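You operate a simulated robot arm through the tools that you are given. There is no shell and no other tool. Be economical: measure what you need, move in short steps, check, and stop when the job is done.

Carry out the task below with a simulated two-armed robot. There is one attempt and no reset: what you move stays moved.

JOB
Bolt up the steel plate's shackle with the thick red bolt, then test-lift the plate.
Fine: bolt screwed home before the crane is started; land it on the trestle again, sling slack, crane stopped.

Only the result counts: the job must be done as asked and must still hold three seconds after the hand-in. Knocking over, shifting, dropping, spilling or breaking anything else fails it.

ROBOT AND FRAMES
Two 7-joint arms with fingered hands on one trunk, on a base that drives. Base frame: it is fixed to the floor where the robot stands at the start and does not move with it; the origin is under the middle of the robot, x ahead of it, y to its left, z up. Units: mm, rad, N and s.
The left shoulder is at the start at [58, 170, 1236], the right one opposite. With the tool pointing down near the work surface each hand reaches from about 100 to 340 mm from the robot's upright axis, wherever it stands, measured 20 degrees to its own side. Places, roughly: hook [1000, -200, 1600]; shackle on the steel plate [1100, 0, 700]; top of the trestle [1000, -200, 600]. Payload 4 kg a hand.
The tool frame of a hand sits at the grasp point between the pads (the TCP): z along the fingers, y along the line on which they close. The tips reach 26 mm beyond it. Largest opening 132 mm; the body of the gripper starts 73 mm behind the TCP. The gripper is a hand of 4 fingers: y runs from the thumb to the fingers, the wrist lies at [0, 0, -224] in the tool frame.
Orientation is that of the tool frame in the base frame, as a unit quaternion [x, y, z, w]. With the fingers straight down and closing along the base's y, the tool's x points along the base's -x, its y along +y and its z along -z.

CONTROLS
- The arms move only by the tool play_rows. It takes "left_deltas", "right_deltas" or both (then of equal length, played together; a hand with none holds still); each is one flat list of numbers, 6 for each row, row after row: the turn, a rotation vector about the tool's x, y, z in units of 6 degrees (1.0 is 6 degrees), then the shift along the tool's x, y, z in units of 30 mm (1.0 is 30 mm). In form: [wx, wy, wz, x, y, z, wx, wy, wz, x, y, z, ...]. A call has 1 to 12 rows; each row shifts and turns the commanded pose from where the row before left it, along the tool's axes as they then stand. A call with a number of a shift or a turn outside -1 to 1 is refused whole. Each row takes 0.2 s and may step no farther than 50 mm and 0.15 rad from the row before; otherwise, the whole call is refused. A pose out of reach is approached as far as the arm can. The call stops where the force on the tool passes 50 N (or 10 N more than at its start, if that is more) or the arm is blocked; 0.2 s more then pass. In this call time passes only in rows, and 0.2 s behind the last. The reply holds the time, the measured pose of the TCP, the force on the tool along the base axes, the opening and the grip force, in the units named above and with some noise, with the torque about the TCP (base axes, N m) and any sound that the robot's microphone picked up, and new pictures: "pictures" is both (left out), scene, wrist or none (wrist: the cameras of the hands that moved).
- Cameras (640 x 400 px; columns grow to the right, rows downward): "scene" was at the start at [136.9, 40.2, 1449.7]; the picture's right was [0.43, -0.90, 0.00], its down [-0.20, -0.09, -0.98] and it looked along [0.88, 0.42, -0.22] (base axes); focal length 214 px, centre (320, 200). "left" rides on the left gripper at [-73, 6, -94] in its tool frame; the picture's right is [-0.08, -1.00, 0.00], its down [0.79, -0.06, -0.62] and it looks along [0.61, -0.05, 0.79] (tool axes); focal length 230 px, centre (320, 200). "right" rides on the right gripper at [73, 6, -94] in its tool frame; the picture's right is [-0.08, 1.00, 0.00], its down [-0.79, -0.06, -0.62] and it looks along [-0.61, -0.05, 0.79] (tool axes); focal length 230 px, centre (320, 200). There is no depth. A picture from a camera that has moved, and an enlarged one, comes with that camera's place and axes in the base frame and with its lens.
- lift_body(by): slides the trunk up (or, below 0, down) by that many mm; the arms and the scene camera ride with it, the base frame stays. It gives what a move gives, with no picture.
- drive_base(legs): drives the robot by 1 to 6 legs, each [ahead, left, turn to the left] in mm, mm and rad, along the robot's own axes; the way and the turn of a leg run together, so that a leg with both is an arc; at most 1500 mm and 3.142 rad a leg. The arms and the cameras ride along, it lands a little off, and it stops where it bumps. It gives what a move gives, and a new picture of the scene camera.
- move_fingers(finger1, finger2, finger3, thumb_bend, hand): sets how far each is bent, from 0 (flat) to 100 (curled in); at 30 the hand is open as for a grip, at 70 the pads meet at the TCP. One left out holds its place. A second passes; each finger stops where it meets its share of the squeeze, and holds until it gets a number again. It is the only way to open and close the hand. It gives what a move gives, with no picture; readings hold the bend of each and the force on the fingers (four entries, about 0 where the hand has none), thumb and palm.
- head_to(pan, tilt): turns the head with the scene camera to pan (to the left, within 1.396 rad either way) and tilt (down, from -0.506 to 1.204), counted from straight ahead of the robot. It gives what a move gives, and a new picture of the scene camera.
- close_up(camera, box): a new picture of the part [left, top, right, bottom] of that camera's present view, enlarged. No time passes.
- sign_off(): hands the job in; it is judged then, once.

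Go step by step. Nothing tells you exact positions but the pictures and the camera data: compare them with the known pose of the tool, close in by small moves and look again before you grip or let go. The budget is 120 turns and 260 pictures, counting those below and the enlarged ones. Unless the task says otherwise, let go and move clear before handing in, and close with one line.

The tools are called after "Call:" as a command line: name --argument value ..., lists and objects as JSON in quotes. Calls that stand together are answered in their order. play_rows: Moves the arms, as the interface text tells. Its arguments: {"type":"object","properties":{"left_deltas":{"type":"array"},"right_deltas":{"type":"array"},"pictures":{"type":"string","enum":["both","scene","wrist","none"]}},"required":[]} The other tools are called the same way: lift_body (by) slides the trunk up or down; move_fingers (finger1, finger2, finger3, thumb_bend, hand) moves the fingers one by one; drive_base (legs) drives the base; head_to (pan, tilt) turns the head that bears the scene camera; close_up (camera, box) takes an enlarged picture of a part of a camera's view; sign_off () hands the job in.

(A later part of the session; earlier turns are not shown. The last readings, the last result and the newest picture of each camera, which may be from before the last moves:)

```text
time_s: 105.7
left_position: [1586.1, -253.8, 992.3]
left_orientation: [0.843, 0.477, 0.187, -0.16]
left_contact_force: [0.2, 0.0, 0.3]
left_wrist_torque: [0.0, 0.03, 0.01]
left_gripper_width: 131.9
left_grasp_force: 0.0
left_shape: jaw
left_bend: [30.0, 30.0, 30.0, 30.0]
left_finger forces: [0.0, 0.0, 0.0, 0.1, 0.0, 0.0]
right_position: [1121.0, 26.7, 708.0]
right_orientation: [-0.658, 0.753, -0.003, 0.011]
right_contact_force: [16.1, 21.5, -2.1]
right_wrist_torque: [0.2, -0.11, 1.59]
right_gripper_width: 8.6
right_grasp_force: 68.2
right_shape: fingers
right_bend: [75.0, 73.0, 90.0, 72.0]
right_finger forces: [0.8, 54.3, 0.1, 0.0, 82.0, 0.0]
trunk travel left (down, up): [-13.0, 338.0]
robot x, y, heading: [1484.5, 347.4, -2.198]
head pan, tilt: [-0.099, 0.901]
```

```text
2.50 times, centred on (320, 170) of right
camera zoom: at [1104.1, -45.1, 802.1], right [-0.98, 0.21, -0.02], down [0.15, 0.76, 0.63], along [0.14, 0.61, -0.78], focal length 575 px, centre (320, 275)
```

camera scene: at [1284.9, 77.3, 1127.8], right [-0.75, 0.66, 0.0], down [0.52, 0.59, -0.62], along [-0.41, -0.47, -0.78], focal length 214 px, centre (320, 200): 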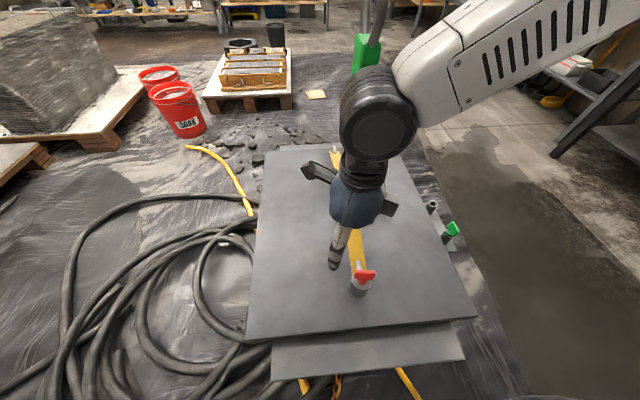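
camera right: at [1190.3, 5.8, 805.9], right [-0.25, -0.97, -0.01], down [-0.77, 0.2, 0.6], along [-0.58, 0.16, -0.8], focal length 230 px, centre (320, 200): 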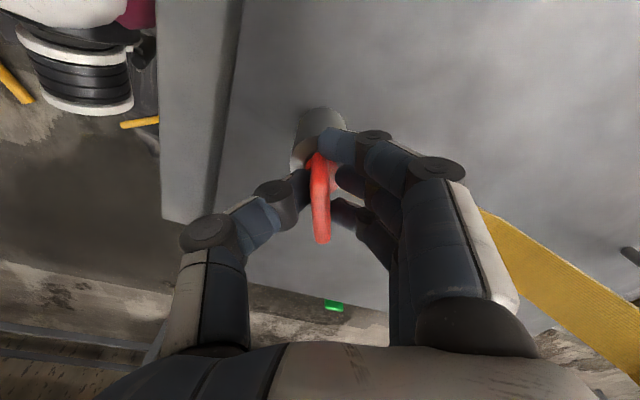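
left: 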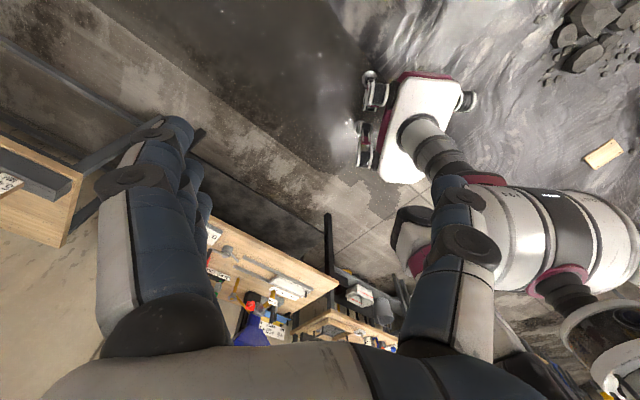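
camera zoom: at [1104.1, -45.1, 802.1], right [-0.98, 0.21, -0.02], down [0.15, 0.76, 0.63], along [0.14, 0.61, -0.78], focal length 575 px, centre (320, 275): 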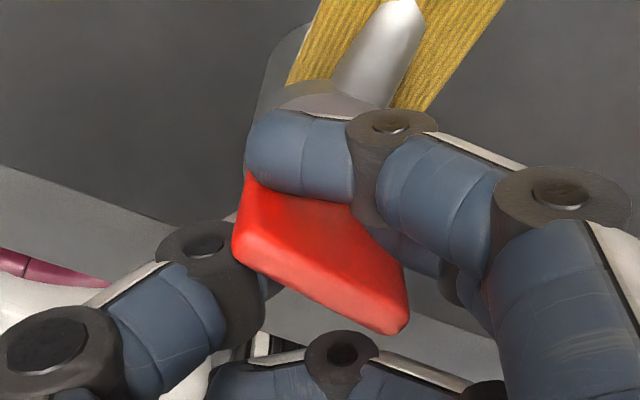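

The handle held firm at -45° under 1.6 Nm, so the bolt is home. I'll release, rise clear, and unwind the hand.

Call:
play_rows --right_deltas '[0, 0, -1, 0, 0, 0, 0, 0, -1, 0, 0, 0, 0, 0, -1, 0, 0, 0]' --pictures "none"

Call:
move_fingers --hand "right" --finger1 35 --finger2 35 --finger3 35 --thumb_bend 35

Call:
play_rows --right_deltas '[0, 0, 0, 0, 0, -0.8, 0, 0, 0, 0, 0, -1, 0, 0, 0, 0, 0, -1, 0, 0, 0, 0, 0, -1, 0, 0, -1, 0, 0, -0.5, 0, 0, -1, 0, 0, 0, 0, 0, -1, 0, 0, 0, 0, 0, -1, 0, 0, 0, 0, 0, -1, 0, 0, 0, 0, 0, -1, 0, 0, 0, 0, 0, -1, 0, 0, 0, 0, 0, -1, 0, 0, 0]' --pictures "scene"

Call:
close_up --camera "scene" --box '[330, 250, 390, 305]'

```text
time_s: 106.5
left_position: [1587.2, -254.4, 992.6]
left_orientation: [0.844, 0.477, 0.186, -0.161]
left_contact_force: [0.2, 0.1, -0.3]
left_wrist_torque: [-0.01, -0.02, 0.03]
left_gripper_width: 131.9
left_grasp_force: 0.2
left_shape: jaw
left_bend: [30.0, 30.0, 30.0, 30.0]
left_finger forces: [0.0, 0.0, 0.1, 0.1, 0.0, 0.0]
right_position: [1120.2, 27.1, 709.3]
right_orientation: [0.767, -0.641, 0.004, -0.008]
right_contact_force: [14.7, 20.5, -0.3]
right_wrist_torque: [0.1, -0.27, 0.02]
right_gripper_width: 9.4
right_grasp_force: 30.3
right_shape: fingers
right_bend: [75.0, 73.0, 90.0, 72.0]
right_finger forces: [8.2, 9.1, 4.6, 0.0, 40.3, 0.0]
trunk travel left (down, up): [-13.0, 338.0]
robot x, y, heading: [1485.5, 342.6, -2.189]
head pan, tilt: [-0.099, 0.901]
```

```text
time_s: 107.5
left_position: [1585.8, -256.0, 992.2]
left_orientation: [0.844, 0.477, 0.187, -0.16]
left_contact_force: [0.4, 0.3, 0.0]
left_wrist_torque: [0.0, 0.04, -0.01]
left_gripper_width: 131.8
left_grasp_force: 0.1
left_shape: jaw
left_bend: [30.0, 30.0, 30.0, 30.0]
left_finger forces: [0.0, 0.0, 0.1, 0.0, 0.0, 0.0]
right_position: [1119.2, 25.3, 707.4]
right_orientation: [0.767, -0.642, 0.004, -0.008]
right_contact_force: [0.5, 0.1, -0.2]
right_wrist_torque: [-0.01, -0.04, -0.01]
right_gripper_width: 119.5
right_grasp_force: 0.0
right_shape: fingers
right_bend: [35.0, 35.0, 35.0, 35.0]
right_finger forces: [0.0, 0.0, 0.0, 0.0, 0.0, 0.0]
trunk travel left (down, up): [-13.0, 338.0]
robot x, y, heading: [1487.3, 345.2, -2.191]
head pan, tilt: [-0.099, 0.901]
```

```text
time_s: 110.1
left_position: [1586.6, -254.3, 991.5]
left_orientation: [0.844, 0.477, 0.186, -0.161]
left_contact_force: [0.0, 0.0, -0.7]
left_wrist_torque: [-0.03, -0.03, 0.01]
left_gripper_width: 131.9
left_grasp_force: 0.0
left_shape: jaw
left_bend: [30.0, 30.0, 30.0, 30.0]
left_finger forces: [0.0, 0.0, 0.1, 0.0, 0.0, 0.0]
right_position: [1116.0, 24.0, 838.4]
right_orientation: [0.962, -0.273, 0.006, -0.006]
right_contact_force: [1.1, 0.3, 0.0]
right_wrist_torque: [-0.01, -0.01, -0.03]
right_gripper_width: 119.6
right_grasp_force: 0.0
right_shape: fingers
right_bend: [35.0, 35.0, 35.0, 35.0]
right_finger forces: [0.0, 0.0, 0.1, 0.1, 0.1, 0.0]
trunk travel left (down, up): [-13.0, 338.0]
robot x, y, heading: [1486.1, 344.9, -2.19]
head pan, tilt: [-0.099, 0.901]
camera scene: at [1285.0, 77.2, 1127.8], right [-0.75, 0.66, 0.0], down [0.52, 0.59, -0.62], along [-0.41, -0.47, -0.78], focal length 214 px, centre (320, 200)
```

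scene: 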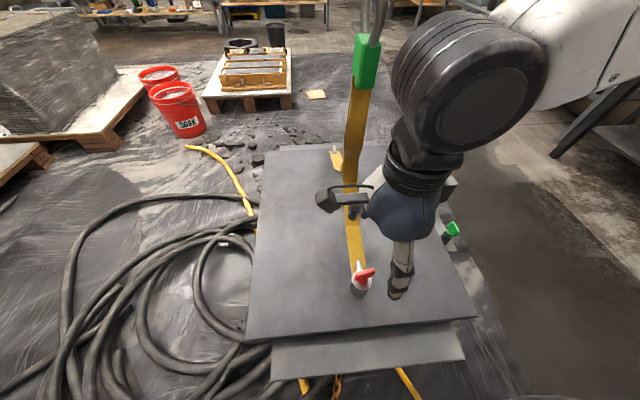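

```text
7.27 times, centred on (360, 278) of scene
camera zoom: at [1285.0, 77.2, 1127.8], right [-0.75, 0.66, 0.0], down [0.52, 0.59, -0.62], along [-0.41, -0.47, -0.78], focal length 1560 px, centre (29, -364)
```

zoom: 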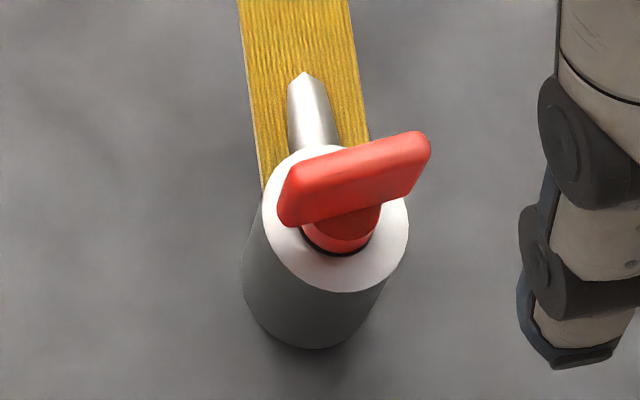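

Unwinding while still gripped loosened the handle by about 29°. I'll regrip at -15°, retighten until it wedges, and release without turning back.

Call:
play_rows --right_deltas '[0, 0, -1, 0, 0, 0.8, 0, 0, -1, 0, 0, 0.9, 0, 0, -0.8, 0, 0, 0.9, 0, 0, 0, 0, 0, 0.8, 0, 0, 0, 0, 0, 0.6]' --pictures "none"

Call:
close_up --camera "right" --box '[260, 90, 380, 250]'

```text
time_s: 111.3
left_position: [1587.3, -255.4, 991.2]
left_orientation: [0.844, 0.477, 0.187, -0.161]
left_contact_force: [0.2, 0.7, 0.7]
left_wrist_torque: [0.02, -0.02, 0.02]
left_gripper_width: 131.7
left_grasp_force: 0.1
left_shape: jaw
left_bend: [30.0, 30.0, 30.0, 30.0]
left_finger forces: [0.1, 0.0, 0.1, 0.0, 0.0, 0.0]
right_position: [1119.2, 23.9, 716.4]
right_orientation: [0.991, -0.131, 0.008, -0.007]
right_contact_force: [-0.3, 0.3, 0.2]
right_wrist_torque: [-0.01, -0.01, 0.01]
right_gripper_width: 119.8
right_grasp_force: 0.1
right_shape: fingers
right_bend: [35.0, 35.0, 35.0, 35.0]
right_finger forces: [0.0, 0.1, 0.0, 0.0, 0.0, 0.0]
trunk travel left (down, up): [-13.0, 338.0]
robot x, y, heading: [1483.1, 344.1, -2.19]
head pan, tilt: [-0.099, 0.901]
```

```text
2.50 times, centred on (320, 170) of right
camera zoom: at [1186.4, 0.1, 811.4], right [-0.33, -0.94, -0.01], down [-0.75, 0.26, 0.61], along [-0.57, 0.21, -0.8], focal length 575 px, centre (320, 275)
```

zoom: 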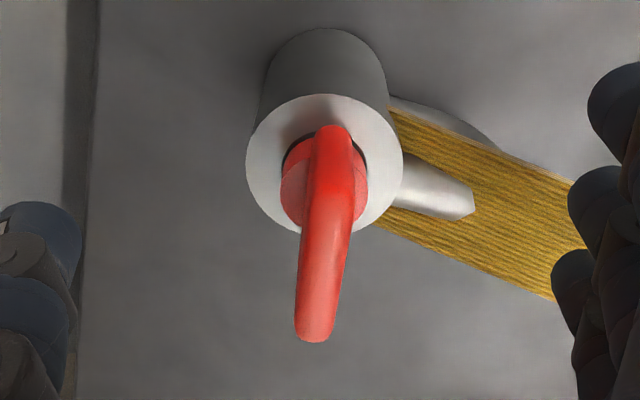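

Call:
play_rows --right_deltas '[0, 0, 0.75, 0, 0, 0.15, 0, 0, 0.75, 0, 0, 0.12]' --pictures "none"

Call:
move_fingers --hand "right" --finger1 90 --finger2 80 --finger3 90 --thumb_bend 90

Call:
play_rows --right_deltas '[0, 0, 1, 0, 0, 0.01, 0, 0, 1, 0, 0, 0.01, 0, 0, 1, 0, 0, 0.01, 0, 0, 1, 0, 0, 0.01, 0, 0, 1, 0, 0, 0.01, 0, 0, 1, 0, 0, 0]' --pictures "none"

Call:
close_up --camera "right" --box '[260, 90, 380, 250]'

```text
time_s: 111.9
left_position: [1586.3, -255.8, 990.8]
left_orientation: [0.843, 0.478, 0.186, -0.161]
left_contact_force: [0.1, -0.7, -0.5]
left_wrist_torque: [-0.03, -0.01, 0.0]
left_gripper_width: 131.8
left_grasp_force: 0.1
left_shape: jaw
left_bend: [30.0, 30.0, 30.0, 30.0]
left_finger forces: [0.0, 0.0, 0.1, 0.0, 0.0, 0.0]
right_position: [1119.5, 24.8, 709.3]
right_orientation: [0.978, -0.209, 0.008, -0.006]
right_contact_force: [0.4, 0.2, -0.3]
right_wrist_torque: [-0.02, 0.02, 0.0]
right_gripper_width: 119.7
right_grasp_force: 0.1
right_shape: fingers
right_bend: [35.0, 35.0, 35.0, 35.0]
right_finger forces: [0.0, 0.0, 0.0, 0.0, 0.0, 0.1]
trunk travel left (down, up): [-13.0, 338.0]
robot x, y, heading: [1484.0, 344.9, -2.197]
head pan, tilt: [-0.099, 0.901]
```

```text
time_s: 112.9
left_position: [1584.8, -255.4, 990.2]
left_orientation: [0.843, 0.478, 0.188, -0.16]
left_contact_force: [-0.5, 0.2, -1.1]
left_wrist_torque: [-0.02, -0.02, -0.01]
left_gripper_width: 131.8
left_grasp_force: 0.1
left_shape: jaw
left_bend: [30.0, 30.0, 30.0, 30.0]
left_finger forces: [0.1, 0.0, 0.0, 0.0, 0.0, 0.0]
right_position: [1119.8, 25.6, 709.3]
right_orientation: [0.978, -0.208, 0.008, -0.007]
right_contact_force: [-5.0, -3.2, -1.9]
right_wrist_torque: [-0.1, 0.12, -0.01]
right_gripper_width: 16.2
right_grasp_force: 36.1
right_shape: fingers
right_bend: [71.0, 73.0, 73.0, 72.0]
right_finger forces: [10.7, 20.5, 11.5, 0.1, 29.0, 0.0]
trunk travel left (down, up): [-13.0, 338.0]
robot x, y, heading: [1483.5, 340.4, -2.191]
head pan, tilt: [-0.099, 0.901]
```

```text
time_s: 114.3
left_position: [1586.7, -254.2, 991.3]
left_orientation: [0.844, 0.477, 0.186, -0.159]
left_contact_force: [-0.4, 0.2, 0.1]
left_wrist_torque: [0.02, -0.01, 0.01]
left_gripper_width: 131.9
left_grasp_force: 0.0
left_shape: jaw
left_bend: [30.0, 30.0, 30.0, 30.0]
left_finger forces: [0.0, 0.0, 0.0, 0.0, 0.1, 0.0]
right_position: [1119.0, 27.8, 708.0]
right_orientation: [0.865, -0.502, 0.006, -0.008]
right_contact_force: [-1.5, 8.3, 8.2]
right_wrist_torque: [0.21, 0.06, 0.11]
right_gripper_width: 12.9
right_grasp_force: 33.2
right_shape: fingers
right_bend: [71.0, 74.0, 75.0, 72.0]
right_finger forces: [6.1, 19.8, 6.7, 0.0, 33.3, 0.1]
trunk travel left (down, up): [-13.0, 338.0]
robot x, y, heading: [1485.2, 346.8, -2.197]
head pan, tilt: [-0.099, 0.901]
```

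```text
2.50 times, centred on (320, 170) of right
camera zoom: at [1148.4, -39.8, 802.1], right [-0.9, -0.43, -0.02], down [-0.35, 0.71, 0.62], along [-0.25, 0.56, -0.79], focal length 575 px, centre (320, 275)
```

zoom: 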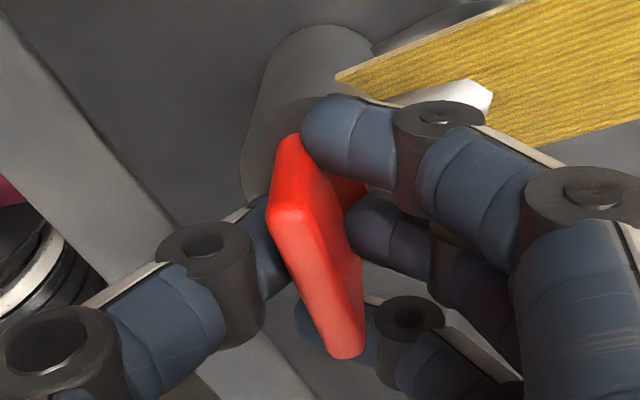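

The handle stopped again at about -44°, the same end stop. I'll wedge a little further for tightness, then open straight and rise.

Call:
play_rows --right_deltas '[0, 0, 1, 0, 0, 0, 0, 0, 1, 0, 0, 0, 0, 0, 1, 0, 0, 0, 0, 0, 1, 0, 0, 0, 0, 0, 1, 0, 0, 0, 0, 0, 1, 0, 0, 0]' --pictures "none"

Call:
move_fingers --hand "right" --finger1 35 --finger2 35 --finger3 35 --thumb_bend 35

Call:
play_rows --right_deltas '[0, 0, 0, 0, 0, -0.8, 0, 0, 0, 0, 0, -1, 0, 0, 0, 0, 0, -1, 0, 0, 0, 0, 0, -1, 0, 0, -1, 0, 0, -0.5, 0, 0, -1, 0, 0, 0, 0, 0, -1, 0, 0, 0, 0, 0, -1, 0, 0, 0, 0, 0, -1, 0, 0, 0, 0, 0, -1, 0, 0, 0, 0, 0, -1, 0, 0, 0, 0, 0, -1, 0, 0, 0]' --pictures "none"

Call:
close_up --camera "scene" --box '[330, 250, 390, 305]'

```text
time_s: 115.7
left_position: [1588.1, -255.3, 992.6]
left_orientation: [0.843, 0.478, 0.186, -0.16]
left_contact_force: [0.5, -0.1, 0.4]
left_wrist_torque: [-0.01, 0.0, -0.01]
left_gripper_width: 131.7
left_grasp_force: 0.1
left_shape: jaw
left_bend: [30.0, 30.0, 30.0, 30.0]
left_finger forces: [0.0, 0.0, 0.0, 0.0, 0.0, 0.0]
right_position: [1122.3, 27.2, 708.1]
right_orientation: [-0.669, 0.743, -0.003, 0.01]
right_contact_force: [16.1, 18.4, 1.9]
right_wrist_torque: [0.17, -0.23, 1.22]
right_gripper_width: 8.7
right_grasp_force: 57.4
right_shape: fingers
right_bend: [74.0, 73.0, 76.0, 72.0]
right_finger forces: [0.4, 44.0, 0.1, 0.0, 70.7, 0.0]
trunk travel left (down, up): [-13.0, 338.0]
robot x, y, heading: [1489.6, 343.8, -2.193]
head pan, tilt: [-0.099, 0.901]
```

```text
time_s: 116.7
left_position: [1587.5, -255.3, 991.1]
left_orientation: [0.844, 0.477, 0.186, -0.16]
left_contact_force: [0.7, 0.5, 0.2]
left_wrist_torque: [0.04, 0.0, 0.02]
left_gripper_width: 131.9
left_grasp_force: 0.1
left_shape: jaw
left_bend: [30.0, 30.0, 30.0, 30.0]
left_finger forces: [0.1, 0.1, 0.0, 0.1, 0.0, 0.1]
right_position: [1119.1, 25.9, 707.4]
right_orientation: [-0.67, 0.743, -0.002, 0.009]
right_contact_force: [-0.1, 0.6, -0.6]
right_wrist_torque: [0.02, 0.01, 0.02]
right_gripper_width: 119.3
right_grasp_force: 0.1
right_shape: fingers
right_bend: [35.0, 35.0, 35.0, 35.0]
right_finger forces: [0.0, 0.1, 0.0, 0.0, 0.1, 0.0]
trunk travel left (down, up): [-13.0, 338.0]
robot x, y, heading: [1483.4, 342.7, -2.195]
head pan, tilt: [-0.099, 0.901]
```

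```text
time_s: 119.3
left_position: [1586.3, -255.7, 991.8]
left_orientation: [0.844, 0.477, 0.187, -0.16]
left_contact_force: [0.4, -0.4, -0.4]
left_wrist_torque: [0.0, 0.01, 0.02]
left_gripper_width: 131.9
left_grasp_force: 0.0
left_shape: jaw
left_bend: [30.0, 30.0, 30.0, 30.0]
left_finger forces: [0.0, 0.0, 0.0, 0.1, 0.0, 0.0]
right_position: [1117.7, 24.3, 836.6]
right_orientation: [0.914, -0.406, 0.007, -0.008]
right_contact_force: [0.0, -0.3, 0.2]
right_wrist_torque: [-0.01, -0.01, -0.01]
right_gripper_width: 119.6
right_grasp_force: 0.1
right_shape: fingers
right_bend: [35.0, 35.0, 35.0, 35.0]
right_finger forces: [0.0, 0.0, 0.0, 0.0, 0.0, 0.0]
trunk travel left (down, up): [-13.0, 338.0]
robot x, y, heading: [1481.9, 343.3, -2.192]
head pan, tilt: [-0.099, 0.901]
```

```text
7.27 times, centred on (360, 278) of scene
camera zoom: at [1285.0, 77.2, 1127.8], right [-0.75, 0.66, 0.0], down [0.52, 0.59, -0.62], along [-0.41, -0.47, -0.78], focal length 1560 px, centre (29, -364)
```

zoom: 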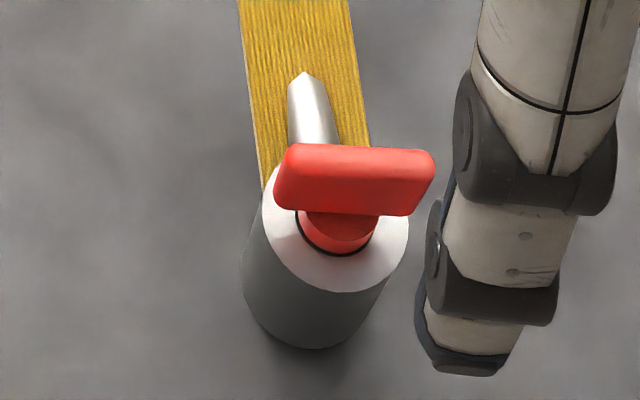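

The bolt sits at its stop again, and the hook's green keeper is over the plate centre (~984,-154). Next is the pendant: I'll back away, slide around it, then raise the trunk.

Call:
drive_base --legs '[[-380, 0, 0], [0, -1100, 0]]'

Call:
lift_body --by 235

Call:
head_to --pan 0.7 --tilt 0.2

```text
time_s: 131.4
left_position: [892.8, 707.4, 991.5]
left_orientation: [0.848, 0.47, 0.188, -0.16]
left_contact_force: [0.5, -0.6, -0.6]
left_wrist_torque: [0.04, -0.01, 0.0]
left_gripper_width: 132.0
left_grasp_force: 0.1
left_shape: jaw
left_bend: [30.0, 30.0, 30.0, 30.0]
left_finger forces: [0.0, 0.1, 0.0, 0.0, 0.0, 0.0]
right_position: [430.3, 995.9, 837.2]
right_orientation: [0.91, -0.415, 0.006, -0.008]
right_contact_force: [1.0, -0.2, -0.1]
right_wrist_torque: [0.03, 0.03, 0.03]
right_gripper_width: 119.5
right_grasp_force: 0.0
right_shape: fingers
right_bend: [35.0, 35.0, 35.0, 35.0]
right_finger forces: [0.0, 0.0, 0.0, 0.0, 0.0, 0.0]
trunk travel left (down, up): [-13.0, 338.0]
robot x, y, heading: [803.4, 1309.3, -2.208]
head pan, tilt: [-0.099, 0.901]
camera scene: at [598.8, 1045.4, 1127.8], right [-0.74, 0.67, 0.0], down [0.53, 0.58, -0.62], along [-0.42, -0.46, -0.78], focal length 214 px, centre (320, 200)
```

scene: 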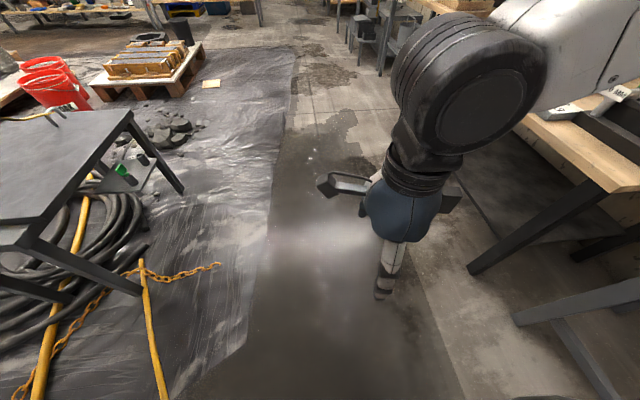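

```text
time_s: 133.8
left_position: [894.9, 707.4, 1225.8]
left_orientation: [0.847, 0.47, 0.189, -0.159]
left_contact_force: [0.7, 0.4, 0.3]
left_wrist_torque: [0.01, 0.01, -0.04]
left_gripper_width: 131.9
left_grasp_force: 0.0
left_shape: jaw
left_bend: [30.0, 30.0, 30.0, 30.0]
left_finger forces: [0.0, 0.0, 0.0, 0.1, 0.0, 0.1]
right_position: [430.4, 995.6, 1071.8]
right_orientation: [0.911, -0.413, 0.007, -0.008]
right_contact_force: [-0.1, 0.7, 0.6]
right_wrist_torque: [0.02, 0.01, -0.03]
right_gripper_width: 119.6
right_grasp_force: 0.0
right_shape: fingers
right_bend: [35.0, 35.0, 35.0, 35.0]
right_finger forces: [0.0, 0.0, 0.0, 0.0, 0.1, 0.1]
trunk travel left (down, up): [-248.0, 103.0]
robot x, y, heading: [803.9, 1310.8, -2.212]
head pan, tilt: [-0.099, 0.901]
```

```text
time_s: 135.0
left_position: [894.8, 707.0, 1226.7]
left_orientation: [0.848, 0.47, 0.187, -0.158]
left_contact_force: [-0.5, -0.7, 0.7]
left_wrist_torque: [0.03, -0.02, 0.0]
left_gripper_width: 132.0
left_grasp_force: 0.1
left_shape: jaw
left_bend: [30.0, 30.0, 30.0, 30.0]
left_finger forces: [0.0, 0.0, 0.1, 0.1, 0.0, 0.0]
right_position: [430.4, 995.1, 1071.2]
right_orientation: [0.91, -0.415, 0.006, -0.008]
right_contact_force: [-1.1, 0.7, 0.1]
right_wrist_torque: [-0.02, -0.03, 0.03]
right_gripper_width: 119.5
right_grasp_force: 0.1
right_shape: fingers
right_bend: [35.0, 35.0, 35.0, 35.0]
right_finger forces: [0.1, 0.0, 0.0, 0.1, 0.1, 0.0]
trunk travel left (down, up): [-248.0, 103.0]
robot x, y, heading: [804.2, 1308.9, -2.212]
head pan, tilt: [0.7, 0.201]
camera scene: at [778.5, 1173.8, 1451.4], right [-1.0, -0.06, 0.0], down [-0.01, 0.2, -0.98], along [0.06, -0.98, -0.2], focal length 214 px, centre (320, 200)
```

scene: 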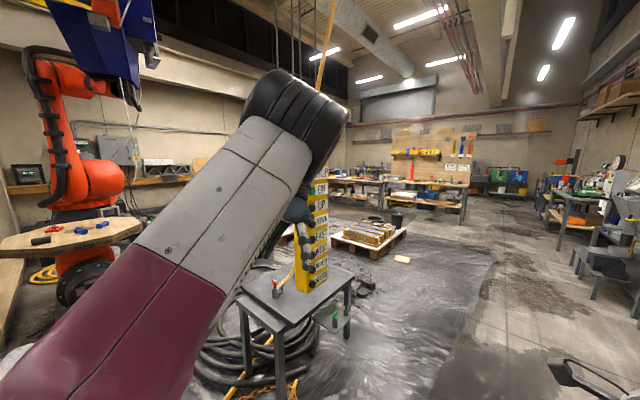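

The label face points roughly (-0.65,+0.76). I'll turn to face it and stop about 750 mm off.

Call:
drive_base --legs '[[0, 0, 1.39], [-67, -435, 0]]'

Call:
head_to --pan -0.0 --tilt 0.25

```text
time_s: 142.8
left_position: [1040.1, 1037.4, 1226.5]
left_orientation: [0.35, 0.904, 0.043, -0.242]
left_contact_force: [0.4, 0.1, -0.9]
left_wrist_torque: [0.0, 0.01, -0.02]
left_gripper_width: 132.1
left_grasp_force: 0.1
left_shape: jaw
left_bend: [30.0, 30.0, 30.0, 30.0]
left_finger forces: [0.0, 0.1, 0.0, 0.1, 0.0, 0.0]
right_position: [673.2, 631.3, 1071.7]
right_orientation: [0.964, 0.265, 0.0, -0.009]
right_contact_force: [0.4, -0.2, -0.9]
right_wrist_torque: [0.0, 0.02, 0.0]
right_gripper_width: 119.6
right_grasp_force: 0.0
right_shape: fingers
right_bend: [35.0, 35.0, 35.0, 35.0]
right_finger forces: [0.0, 0.0, 0.0, 0.1, 0.1, 0.0]
trunk travel left (down, up): [-248.0, 103.0]
robot x, y, heading: [436.3, 1051.9, -0.817]
head pan, tilt: [0.7, 0.201]
camera scene: at [560.8, 1005.3, 1451.5], right [-0.12, -0.99, 0.0], down [-0.2, 0.02, -0.98], along [0.97, -0.12, -0.2], focal length 214 px, centre (320, 200)
```

scene: 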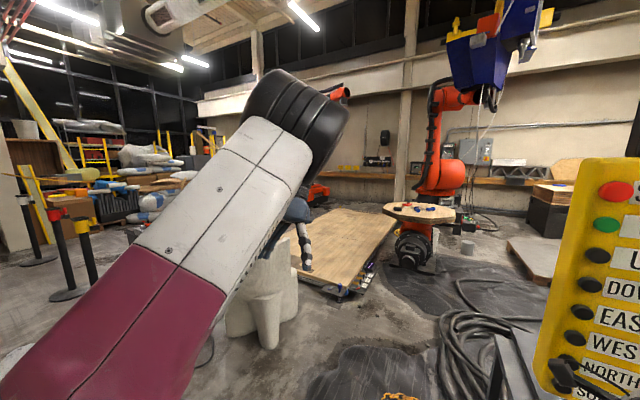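

```text
time_s: 143.9
left_position: [1040.4, 1037.2, 1226.3]
left_orientation: [0.35, 0.904, 0.044, -0.242]
left_contact_force: [-0.2, 0.1, -0.1]
left_wrist_torque: [-0.01, -0.01, 0.02]
left_gripper_width: 131.9
left_grasp_force: 0.0
left_shape: jaw
left_bend: [30.0, 30.0, 30.0, 30.0]
left_finger forces: [0.0, 0.0, 0.1, 0.0, 0.1, 0.1]
right_position: [673.6, 631.5, 1071.3]
right_orientation: [0.964, 0.265, 0.0, -0.011]
right_contact_force: [0.1, 0.3, 0.2]
right_wrist_torque: [0.01, 0.0, -0.02]
right_gripper_width: 119.5
right_grasp_force: 0.2
right_shape: fingers
right_bend: [35.0, 35.0, 35.0, 35.0]
right_finger forces: [0.1, 0.0, 0.0, 0.0, 0.1, 0.0]
trunk travel left (down, up): [-248.0, 103.0]
robot x, y, heading: [434.5, 1056.0, -0.818]
head pan, tilt: [0.0, 0.25]
camera scene: at [532.3, 948.3, 1446.9], right [-0.73, -0.68, 0.0], down [-0.17, 0.18, -0.97], along [0.66, -0.71, -0.25], focal length 214 px, centre (320, 200)
```

scene: 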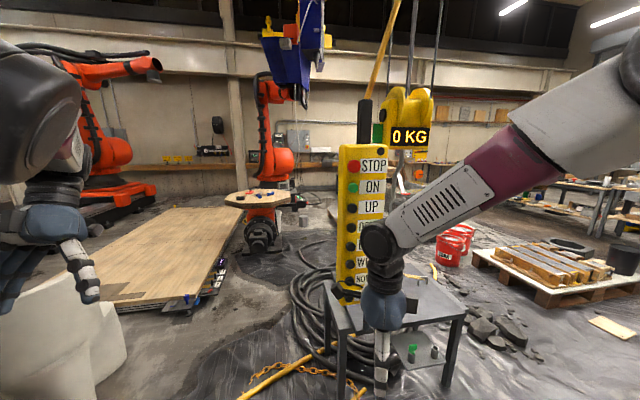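

The pendant's buttons show clearly: STOP ≈(827,516,1400), ON ≈1347, UP ≈1293, DOWN ≈1239. I'll back off, unwind the wrist, and pitch the hand forward as a pointer.

Call:
drive_base --legs '[[-160, 0, 0]]'

Call:
play_rows --right_deltas '[0, 0, -1, 0, 0, 0, 0, 0, -1, 0, 0, 0, 0, 0, -1, 0, 0, 0, 0, 0, -1, 0, 0, 0, 0, 0, -1, 0, 0, 0, 0, 0, -1, 0, 0, 0, 0, 0, -1, 0, 0, 0, 0, 0, -1, 0, 0, 0, 0, 0, -1, 0, 0, 0, 0, 0, -1, 0, 0, 0, 0, 0, -1, 0, 0, 0, 0, 0, -1, 0, 0, 0]' --pictures "none"

Call:
play_rows --right_deltas '[0, 0, -1, 0, 0, 0, 0, 0, -1, 0, 0, 0, 0, 0, -1, 0, 0, 0, 0, 0, -1, 0, 0, 0, 0, 0, -1, 0, 0, 0]' --pictures "none"

Call:
play_rows --right_deltas '[0, -1, 0, -0.5, 0, 0, 0, -1, 0, -0.5, 0, 0, 0, -1, 0, -0.5, 0, 0, 0, -1, 0, -0.5, 0, 0, 0, -1, 0, -0.5, 0, 0, 0, -1, 0, -0.5, 0, 0, 0, -1, 0, -0.5, 0, 0, 0, -1, 0, -0.5, 0, 0]' --pictures "scene"

```text
time_s: 145.3
left_position: [929.2, 1157.2, 1227.3]
left_orientation: [0.348, 0.905, 0.042, -0.243]
left_contact_force: [-0.6, 0.7, 0.4]
left_wrist_torque: [-0.02, -0.03, 0.03]
left_gripper_width: 131.5
left_grasp_force: 0.1
left_shape: jaw
left_bend: [30.0, 30.0, 30.0, 30.0]
left_finger forces: [0.0, 0.0, 0.0, 0.1, 0.1, 0.0]
right_position: [564.9, 750.0, 1072.4]
right_orientation: [0.964, 0.266, 0.0, -0.009]
right_contact_force: [-0.2, 0.5, 1.3]
right_wrist_torque: [-0.02, -0.02, 0.02]
right_gripper_width: 119.9
right_grasp_force: 0.0
right_shape: fingers
right_bend: [35.0, 35.0, 35.0, 35.0]
right_finger forces: [0.1, 0.1, 0.1, 0.1, 0.0, 0.0]
trunk travel left (down, up): [-248.0, 103.0]
robot x, y, heading: [322.8, 1173.4, -0.812]
head pan, tilt: [0.0, 0.25]
camera scene: at [420.9, 1067.6, 1447.0], right [-0.73, -0.68, 0.0], down [-0.17, 0.18, -0.97], along [0.66, -0.71, -0.25], focal length 214 px, centre (320, 200)
```

scene: 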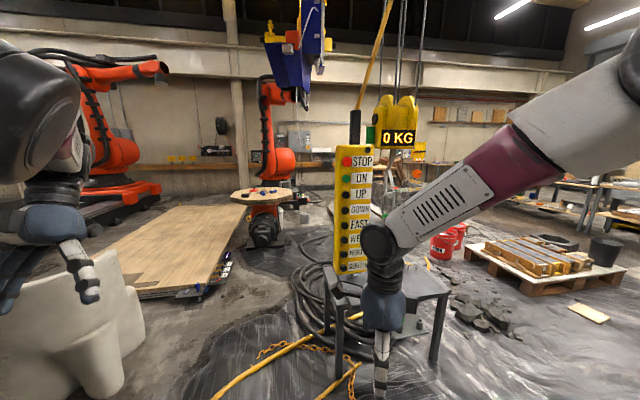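

```text
time_s: 147.9
left_position: [928.7, 1155.8, 1225.9]
left_orientation: [0.349, 0.904, 0.043, -0.242]
left_contact_force: [0.1, -0.4, -0.3]
left_wrist_torque: [0.0, -0.01, 0.03]
left_gripper_width: 132.2
left_grasp_force: 0.0
left_shape: jaw
left_bend: [30.0, 30.0, 30.0, 30.0]
left_finger forces: [0.1, 0.1, 0.0, 0.1, 0.0, 0.1]
right_position: [564.1, 750.2, 1071.7]
right_orientation: [0.622, 0.783, 0.005, -0.008]
right_contact_force: [-0.1, 0.3, -0.7]
right_wrist_torque: [0.0, -0.03, 0.01]
right_gripper_width: 119.5
right_grasp_force: 0.1
right_shape: fingers
right_bend: [35.0, 35.0, 35.0, 35.0]
right_finger forces: [0.0, 0.1, 0.0, 0.0, 0.0, 0.0]
trunk travel left (down, up): [-248.0, 103.0]
robot x, y, heading: [319.7, 1173.9, -0.815]
head pan, tilt: [0.0, 0.25]
```

```text
time_s: 149.1
left_position: [929.1, 1156.7, 1225.3]
left_orientation: [0.349, 0.904, 0.042, -0.243]
left_contact_force: [-0.7, 0.8, -0.1]
left_wrist_torque: [0.0, 0.03, 0.01]
left_gripper_width: 131.9
left_grasp_force: 0.0
left_shape: jaw
left_bend: [30.0, 30.0, 30.0, 30.0]
left_finger forces: [0.0, 0.0, 0.0, 0.1, 0.0, 0.0]
right_position: [564.5, 750.5, 1072.0]
right_orientation: [0.398, 0.917, 0.007, -0.007]
right_contact_force: [0.0, 0.1, -0.1]
right_wrist_torque: [-0.02, 0.02, -0.03]
right_gripper_width: 119.7
right_grasp_force: 0.1
right_shape: fingers
right_bend: [35.0, 35.0, 35.0, 35.0]
right_finger forces: [0.1, 0.0, 0.0, 0.0, 0.0, 0.1]
trunk travel left (down, up): [-248.0, 103.0]
robot x, y, heading: [321.3, 1173.9, -0.813]
head pan, tilt: [0.0, 0.25]
```

```text
time_s: 150.9
left_position: [928.8, 1157.9, 1225.6]
left_orientation: [0.348, 0.905, 0.043, -0.242]
left_contact_force: [0.2, -0.7, 0.4]
left_wrist_torque: [0.01, 0.0, 0.0]
left_gripper_width: 132.3
left_grasp_force: 0.1
left_shape: jaw
left_bend: [30.0, 30.0, 30.0, 30.0]
left_finger forces: [0.1, 0.0, 0.1, 0.0, 0.0, 0.1]
right_position: [634.8, 667.7, 1116.3]
right_orientation: [0.388, 0.83, -0.137, 0.376]
right_contact_force: [1.2, 0.2, 0.4]
right_wrist_torque: [0.0, -0.01, 0.01]
right_gripper_width: 119.6
right_grasp_force: 0.1
right_shape: fingers
right_bend: [35.0, 35.0, 35.0, 35.0]
right_finger forces: [0.0, 0.0, 0.1, 0.0, 0.1, 0.1]
right hand out of reach, approached as far as the arm can: row 7
trunk travel left (down, up): [-248.0, 103.0]
robot x, y, heading: [320.6, 1174.7, -0.817]
head pan, tilt: [0.0, 0.25]
camera scene: at [422.1, 1067.2, 1446.9], right [-0.73, -0.68, 0.0], down [-0.17, 0.18, -0.97], along [0.66, -0.71, -0.25], focal length 214 px, centre (320, 200)
```

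scene: 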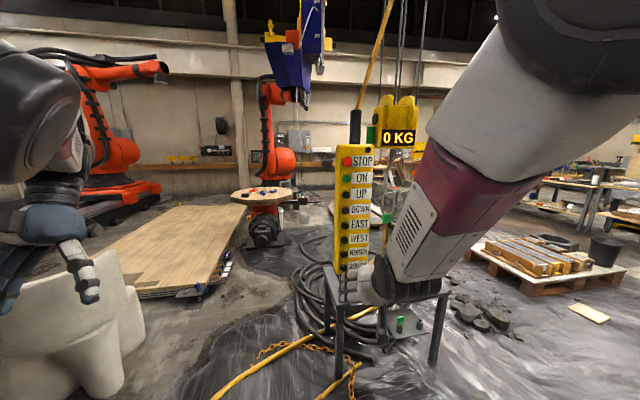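

Pitched 48° so far. I'll continue pitching and rising.

Call:
play_rows --right_deltas '[0, -1, 0, -0.7, 0, 0, 0, -1, 0, -0.7, 0, 0, 0, -1, 0, -0.7, 0, 0, 0, -1, 0, -0.7, 0, 0, 0, -1, 0, -0.7, 0, 0, 0, -1, 0, -0.7, 0, 0, 0, -1, 0, -0.7, 0, 0]' --pictures "both"

Call:
move_fingers --hand "right" --finger1 100 --finger2 72 --finger3 100 --thumb_bend 72

Call:
close_up --camera "scene" --box '[320, 120, 480, 330]'

Call:
close_up --camera "right" --box '[160, 100, 480, 300]'

```text
time_s: 152.7
left_position: [928.4, 1155.9, 1226.1]
left_orientation: [0.349, 0.904, 0.044, -0.242]
left_contact_force: [-0.1, -0.2, 0.1]
left_wrist_torque: [-0.03, -0.02, 0.0]
left_gripper_width: 131.7
left_grasp_force: 0.0
left_shape: jaw
left_bend: [30.0, 30.0, 30.0, 30.0]
left_finger forces: [0.0, 0.0, 0.1, 0.0, 0.1, 0.0]
right_position: [662.6, 605.0, 1255.9]
right_orientation: [0.327, 0.63, -0.263, 0.654]
right_contact_force: [0.5, -0.7, -0.2]
right_wrist_torque: [0.04, 0.0, 0.02]
right_gripper_width: 119.6
right_grasp_force: 0.1
right_shape: fingers
right_bend: [35.0, 35.0, 35.0, 35.0]
right_finger forces: [0.0, 0.0, 0.1, 0.0, 0.0, 0.0]
trunk travel left (down, up): [-248.0, 103.0]
robot x, y, heading: [321.9, 1173.6, -0.82]
head pan, tilt: [0.0, 0.25]
stopped in row 7 (right hand): the arm was blocked; the commanded pose is now the measured one
camera scene: at [421.4, 1066.6, 1446.9], right [-0.73, -0.68, 0.0], down [-0.17, 0.18, -0.97], along [0.66, -0.71, -0.25], focal length 214 px, centre (320, 200)
camera right: at [610.6, 685.3, 1185.6], right [0.75, 0.64, 0.17], down [-0.5, 0.38, 0.78], along [0.43, -0.67, 0.6], focal length 230 px, centre (320, 200)
```

scene: 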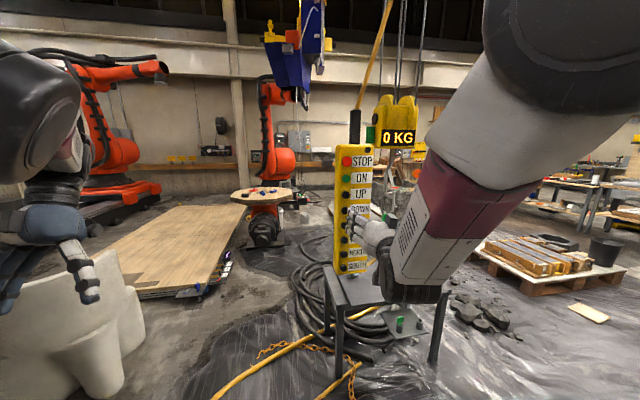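
right: 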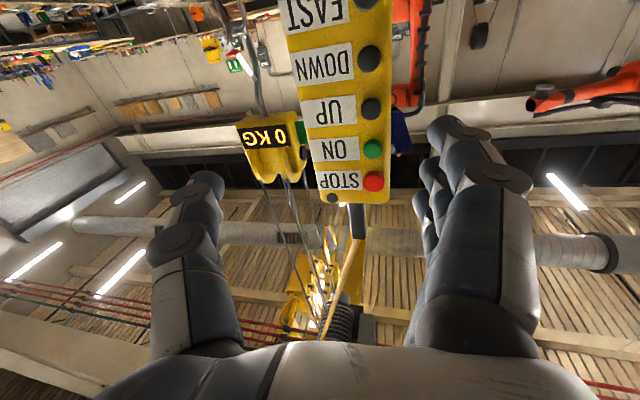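

```text
time_s: 153.7
left_position: [929.3, 1157.3, 1226.5]
left_orientation: [0.347, 0.905, 0.042, -0.243]
left_contact_force: [-0.1, -0.3, 0.7]
left_wrist_torque: [0.03, 0.0, 0.0]
left_gripper_width: 131.9
left_grasp_force: 0.1
left_shape: jaw
left_bend: [30.0, 30.0, 30.0, 30.0]
left_finger forces: [0.0, 0.0, 0.1, 0.0, 0.1, 0.0]
right_position: [663.9, 606.8, 1256.2]
right_orientation: [0.327, 0.63, -0.264, 0.653]
right_contact_force: [0.1, 0.7, 0.5]
right_wrist_torque: [-0.02, -0.01, -0.01]
right_gripper_width: 38.6
right_grasp_force: 0.1
right_shape: fingers
right_bend: [100.0, 71.0, 100.0, 71.0]
right_finger forces: [0.0, 0.0, 0.0, 0.0, 0.1, 0.0]
trunk travel left (down, up): [-248.0, 103.0]
robot x, y, heading: [320.3, 1171.3, -0.815]
head pan, tilt: [0.0, 0.25]
```

```text
1.90 times, centred on (400, 225) of scene
camera zoom: at [421.6, 1066.8, 1446.9], right [-0.73, -0.68, 0.0], down [-0.17, 0.18, -0.97], along [0.66, -0.71, -0.25], focal length 408 px, centre (168, 152)
```

zoom: 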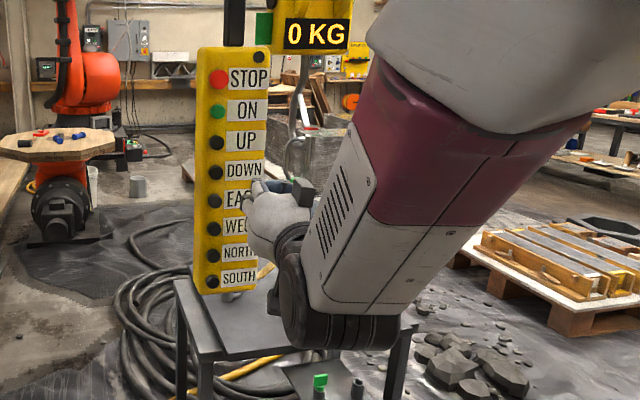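

```text
2.00 times, centred on (320, 200) of right
camera zoom: at [610.9, 685.7, 1185.7], right [0.75, 0.64, 0.17], down [-0.5, 0.38, 0.78], along [0.43, -0.67, 0.6], focal length 460 px, centre (320, 200)
```

zoom: 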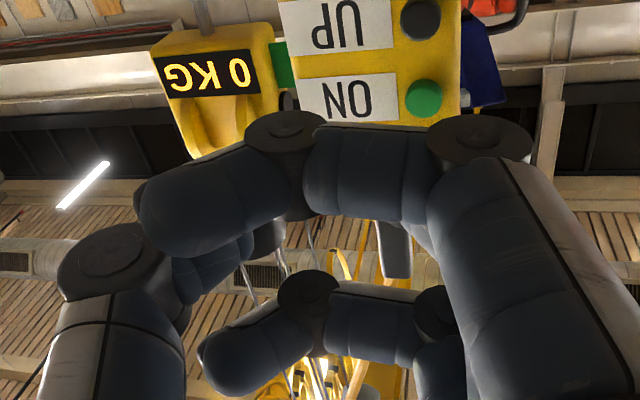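

The hand is now horizontal, pointing straight at the pendant. Triangulated: ON ≈(842,488,1336), UP ≈1280, DOWN ≈1224, STOP ≈1392. I'll use only finger 2 as the poker, raise the trunk and approach.

Call:
move_fingers --hand "right" --finger1 100 --finger2 30 --finger3 100 --thumb_bend 100

Call:
lift_body --by 75

Call:
drive_base --legs '[[100, 0, 0]]'

Call:
close_up --camera "right" --box '[200, 0, 520, 200]'

```text
time_s: 154.7
left_position: [930.7, 1156.0, 1227.0]
left_orientation: [0.348, 0.905, 0.042, -0.243]
left_contact_force: [0.2, 0.3, 1.0]
left_wrist_torque: [0.0, 0.01, 0.02]
left_gripper_width: 131.6
left_grasp_force: 0.1
left_shape: jaw
left_bend: [30.0, 30.0, 30.0, 30.0]
left_finger forces: [0.0, 0.0, 0.0, 0.1, 0.0, 0.0]
right_position: [662.3, 606.5, 1256.1]
right_orientation: [0.326, 0.63, -0.264, 0.654]
right_contact_force: [-0.7, 0.0, -0.2]
right_wrist_torque: [-0.01, 0.01, 0.02]
right_gripper_width: 39.1
right_grasp_force: 0.0
right_shape: fingers
right_bend: [100.0, 30.0, 100.0, 100.0]
right_finger forces: [0.1, 0.1, 0.0, 0.1, 0.1, 0.0]
trunk travel left (down, up): [-248.0, 103.0]
robot x, y, heading: [320.3, 1172.5, -0.812]
head pan, tilt: [0.0, 0.25]
```

```text
time_s: 155.8
left_position: [930.0, 1156.4, 1301.1]
left_orientation: [0.348, 0.904, 0.043, -0.243]
left_contact_force: [0.1, 0.3, 0.0]
left_wrist_torque: [0.03, 0.01, 0.02]
left_gripper_width: 132.0
left_grasp_force: 0.0
left_shape: jaw
left_bend: [30.0, 30.0, 30.0, 30.0]
left_finger forces: [0.1, 0.1, 0.0, 0.0, 0.0, 0.1]
right_position: [650.4, 588.3, 1341.7]
right_orientation: [0.358, 0.611, -0.252, 0.66]
right_contact_force: [0.0, -0.3, 0.2]
right_wrist_torque: [-0.02, 0.0, -0.02]
right_gripper_width: 39.4
right_grasp_force: 0.1
right_shape: fingers
right_bend: [100.0, 30.0, 100.0, 100.0]
right_finger forces: [0.0, 0.1, 0.0, 0.0, 0.1, 0.0]
trunk travel left (down, up): [-323.0, 28.0]
robot x, y, heading: [325.0, 1169.4, -0.818]
head pan, tilt: [0.0, 0.25]
```

```text
time_s: 157.0
left_position: [999.7, 1082.0, 1300.8]
left_orientation: [0.35, 0.904, 0.042, -0.242]
left_contact_force: [0.0, -0.5, -0.4]
left_wrist_torque: [-0.03, 0.05, -0.01]
left_gripper_width: 131.8
left_grasp_force: 0.2
left_shape: jaw
left_bend: [30.0, 30.0, 30.0, 30.0]
left_finger forces: [0.0, 0.0, 0.0, 0.1, 0.1, 0.1]
right_position: [716.3, 513.1, 1336.1]
right_orientation: [0.36, 0.614, -0.251, 0.656]
right_contact_force: [0.7, -0.2, -0.6]
right_wrist_torque: [-0.01, -0.01, -0.02]
right_gripper_width: 39.1
right_grasp_force: 0.1
right_shape: fingers
right_bend: [100.0, 30.0, 100.0, 100.0]
right_finger forces: [0.0, 0.0, 0.1, 0.0, 0.0, 0.0]
trunk travel left (down, up): [-323.0, 28.0]
robot x, y, heading: [386.4, 1097.2, -0.82]
head pan, tilt: [0.0, 0.25]
camera scene: at [482.1, 1002.1, 1522.9], right [-0.73, -0.68, 0.0], down [-0.17, 0.18, -0.97], along [0.66, -0.71, -0.25], focal length 214 px, centre (320, 200)
```

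scene: 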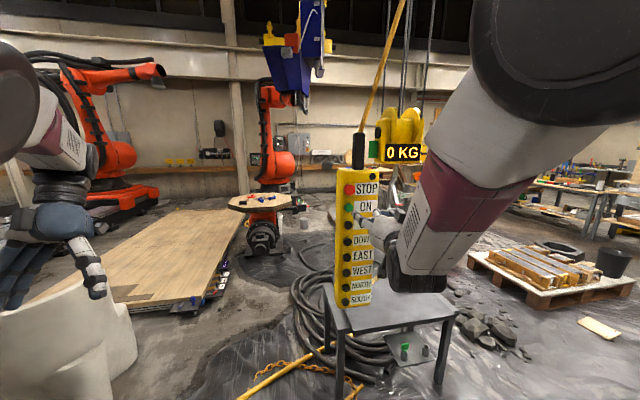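

```text
2.00 times, centred on (360, 100) of right
camera zoom: at [670.7, 598.7, 1267.7], right [0.76, 0.6, 0.24], down [-0.52, 0.36, 0.77], along [0.38, -0.71, 0.59], focal length 460 px, centre (240, 400)
```

zoom: 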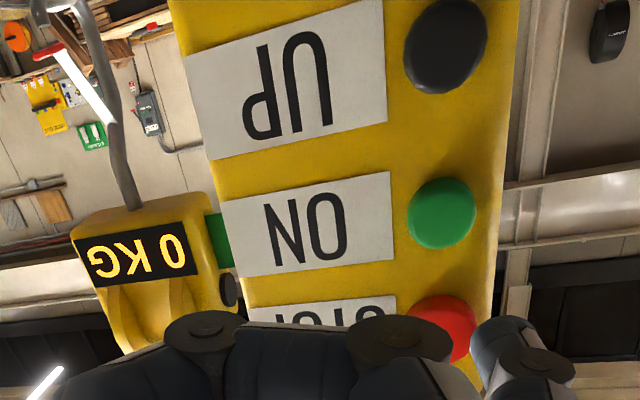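

Finger 2's tip is about 58 mm short of ON. I'll go forward 38 mm and re-check.

Call:
play_rows --right_deltas '[0, 0, 0, 0, 0.1, 0.6, 0, 0, 0, 0, 0.05, 0.65]' --pictures "none"

Call:
close_up --camera "right" --box '[280, 40, 560, 215]'

Call:
close_up --camera "scene" --box '[310, 170, 430, 270]'

```text
time_s: 157.6
left_position: [998.8, 1082.2, 1301.5]
left_orientation: [0.349, 0.904, 0.042, -0.243]
left_contact_force: [0.2, 1.0, 0.0]
left_wrist_torque: [0.02, 0.02, 0.01]
left_gripper_width: 132.1
left_grasp_force: 0.0
left_shape: jaw
left_bend: [30.0, 30.0, 30.0, 30.0]
left_finger forces: [0.0, 0.0, 0.1, 0.0, 0.0, 0.0]
right_position: [730.2, 472.7, 1344.7]
right_orientation: [0.383, 0.598, -0.246, 0.66]
right_contact_force: [-0.2, -0.2, 0.4]
right_wrist_torque: [0.01, 0.01, 0.05]
right_gripper_width: 39.4
right_grasp_force: 0.0
right_shape: fingers
right_bend: [100.0, 30.0, 100.0, 100.0]
right_finger forces: [0.0, 0.1, 0.1, 0.0, 0.1, 0.0]
trunk travel left (down, up): [-323.0, 28.0]
robot x, y, heading: [393.3, 1099.5, -0.816]
head pan, tilt: [0.0, 0.25]
```

```text
2.29 times, centred on (420, 128) of right
camera zoom: at [690.5, 560.5, 1277.7], right [0.77, 0.57, 0.29], down [-0.55, 0.35, 0.76], along [0.34, -0.74, 0.58], focal length 526 px, centre (91, 366)
```

zoom: 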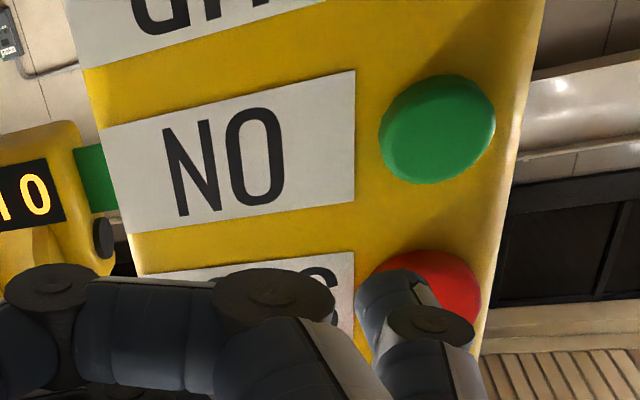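

```text
4.00 times, centred on (370, 220) of scene
camera zoom: at [482.7, 1001.1, 1522.7], right [-0.73, -0.68, 0.0], down [-0.17, 0.18, -0.97], along [0.66, -0.71, -0.25], focal length 858 px, centre (120, 120)
```

zoom: 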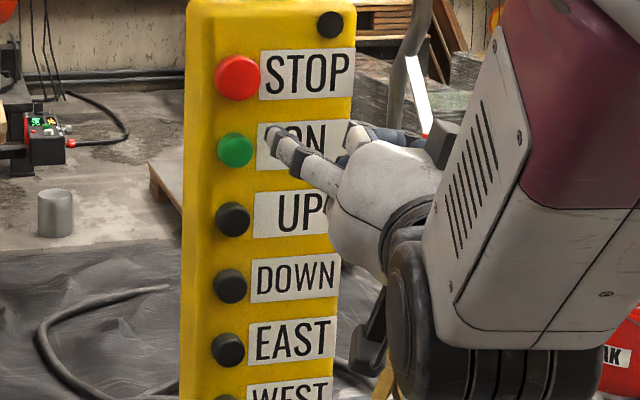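

The fingertip is about 18 mm right of and 20 mm above the ON button. I'll correct with the arm, without moving forward yet.

Call:
play_rows --right_deltas '[0, 0, 0, 0.35, 0.33, 0, 0, 0, 0, 0.35, 0.33, 0]' --pictures "none"

Call:
close_up --camera "right" --box '[280, 40, 560, 215]'

Call:
close_up --camera "scene" --box '[310, 170, 430, 270]'

```text
time_s: 158.4
left_position: [997.6, 1082.5, 1300.8]
left_orientation: [0.349, 0.905, 0.041, -0.242]
left_contact_force: [0.4, 0.4, 0.4]
left_wrist_torque: [0.02, -0.03, 0.01]
left_gripper_width: 131.8
left_grasp_force: 0.0
left_shape: jaw
left_bend: [30.0, 30.0, 30.0, 30.0]
left_finger forces: [0.0, 0.0, 0.1, 0.0, 0.0, 0.1]
right_position: [737.9, 474.7, 1332.8]
right_orientation: [0.4, 0.587, -0.244, 0.66]
right_contact_force: [-0.6, 0.0, 0.3]
right_wrist_torque: [0.02, 0.04, -0.05]
right_gripper_width: 39.4
right_grasp_force: 0.1
right_shape: fingers
right_bend: [100.0, 30.0, 100.0, 100.0]
right_finger forces: [0.0, 0.0, 0.0, 0.0, 0.0, 0.1]
trunk travel left (down, up): [-323.0, 28.0]
robot x, y, heading: [388.2, 1099.0, -0.808]
head pan, tilt: [0.0, 0.25]
stopped in row 2 (right hand): the arm was blocked; the commanded pose is now the measured one
```

```text
2.29 times, centred on (420, 128) of right
camera zoom: at [701.0, 565.1, 1265.4], right [0.77, 0.55, 0.32], down [-0.56, 0.35, 0.75], along [0.3, -0.76, 0.58], focal length 526 px, centre (91, 366)
```

zoom: 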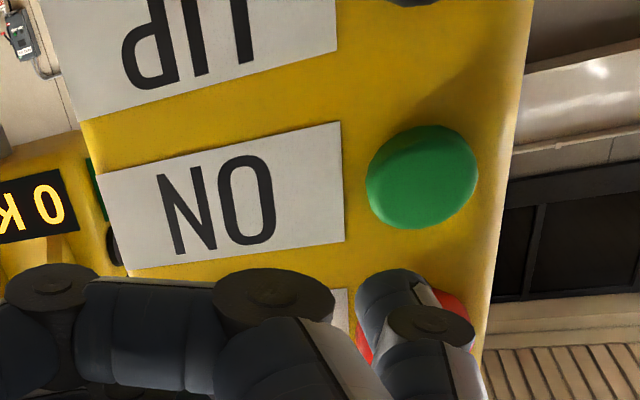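

```text
4.00 times, centred on (370, 220) of scene
camera zoom: at [481.6, 1001.9, 1522.9], right [-0.73, -0.68, 0.0], down [-0.17, 0.18, -0.97], along [0.66, -0.71, -0.25], focal length 858 px, centre (120, 120)
```

zoom: 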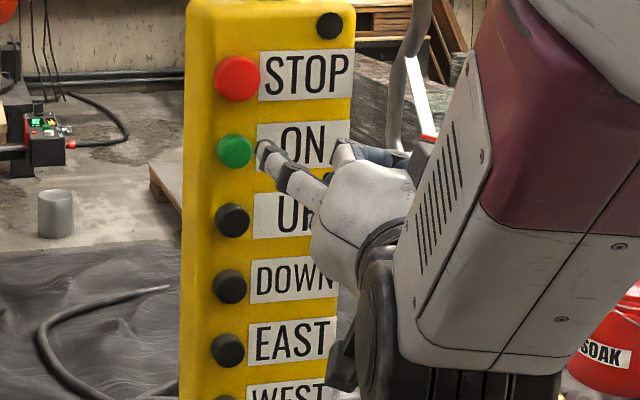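

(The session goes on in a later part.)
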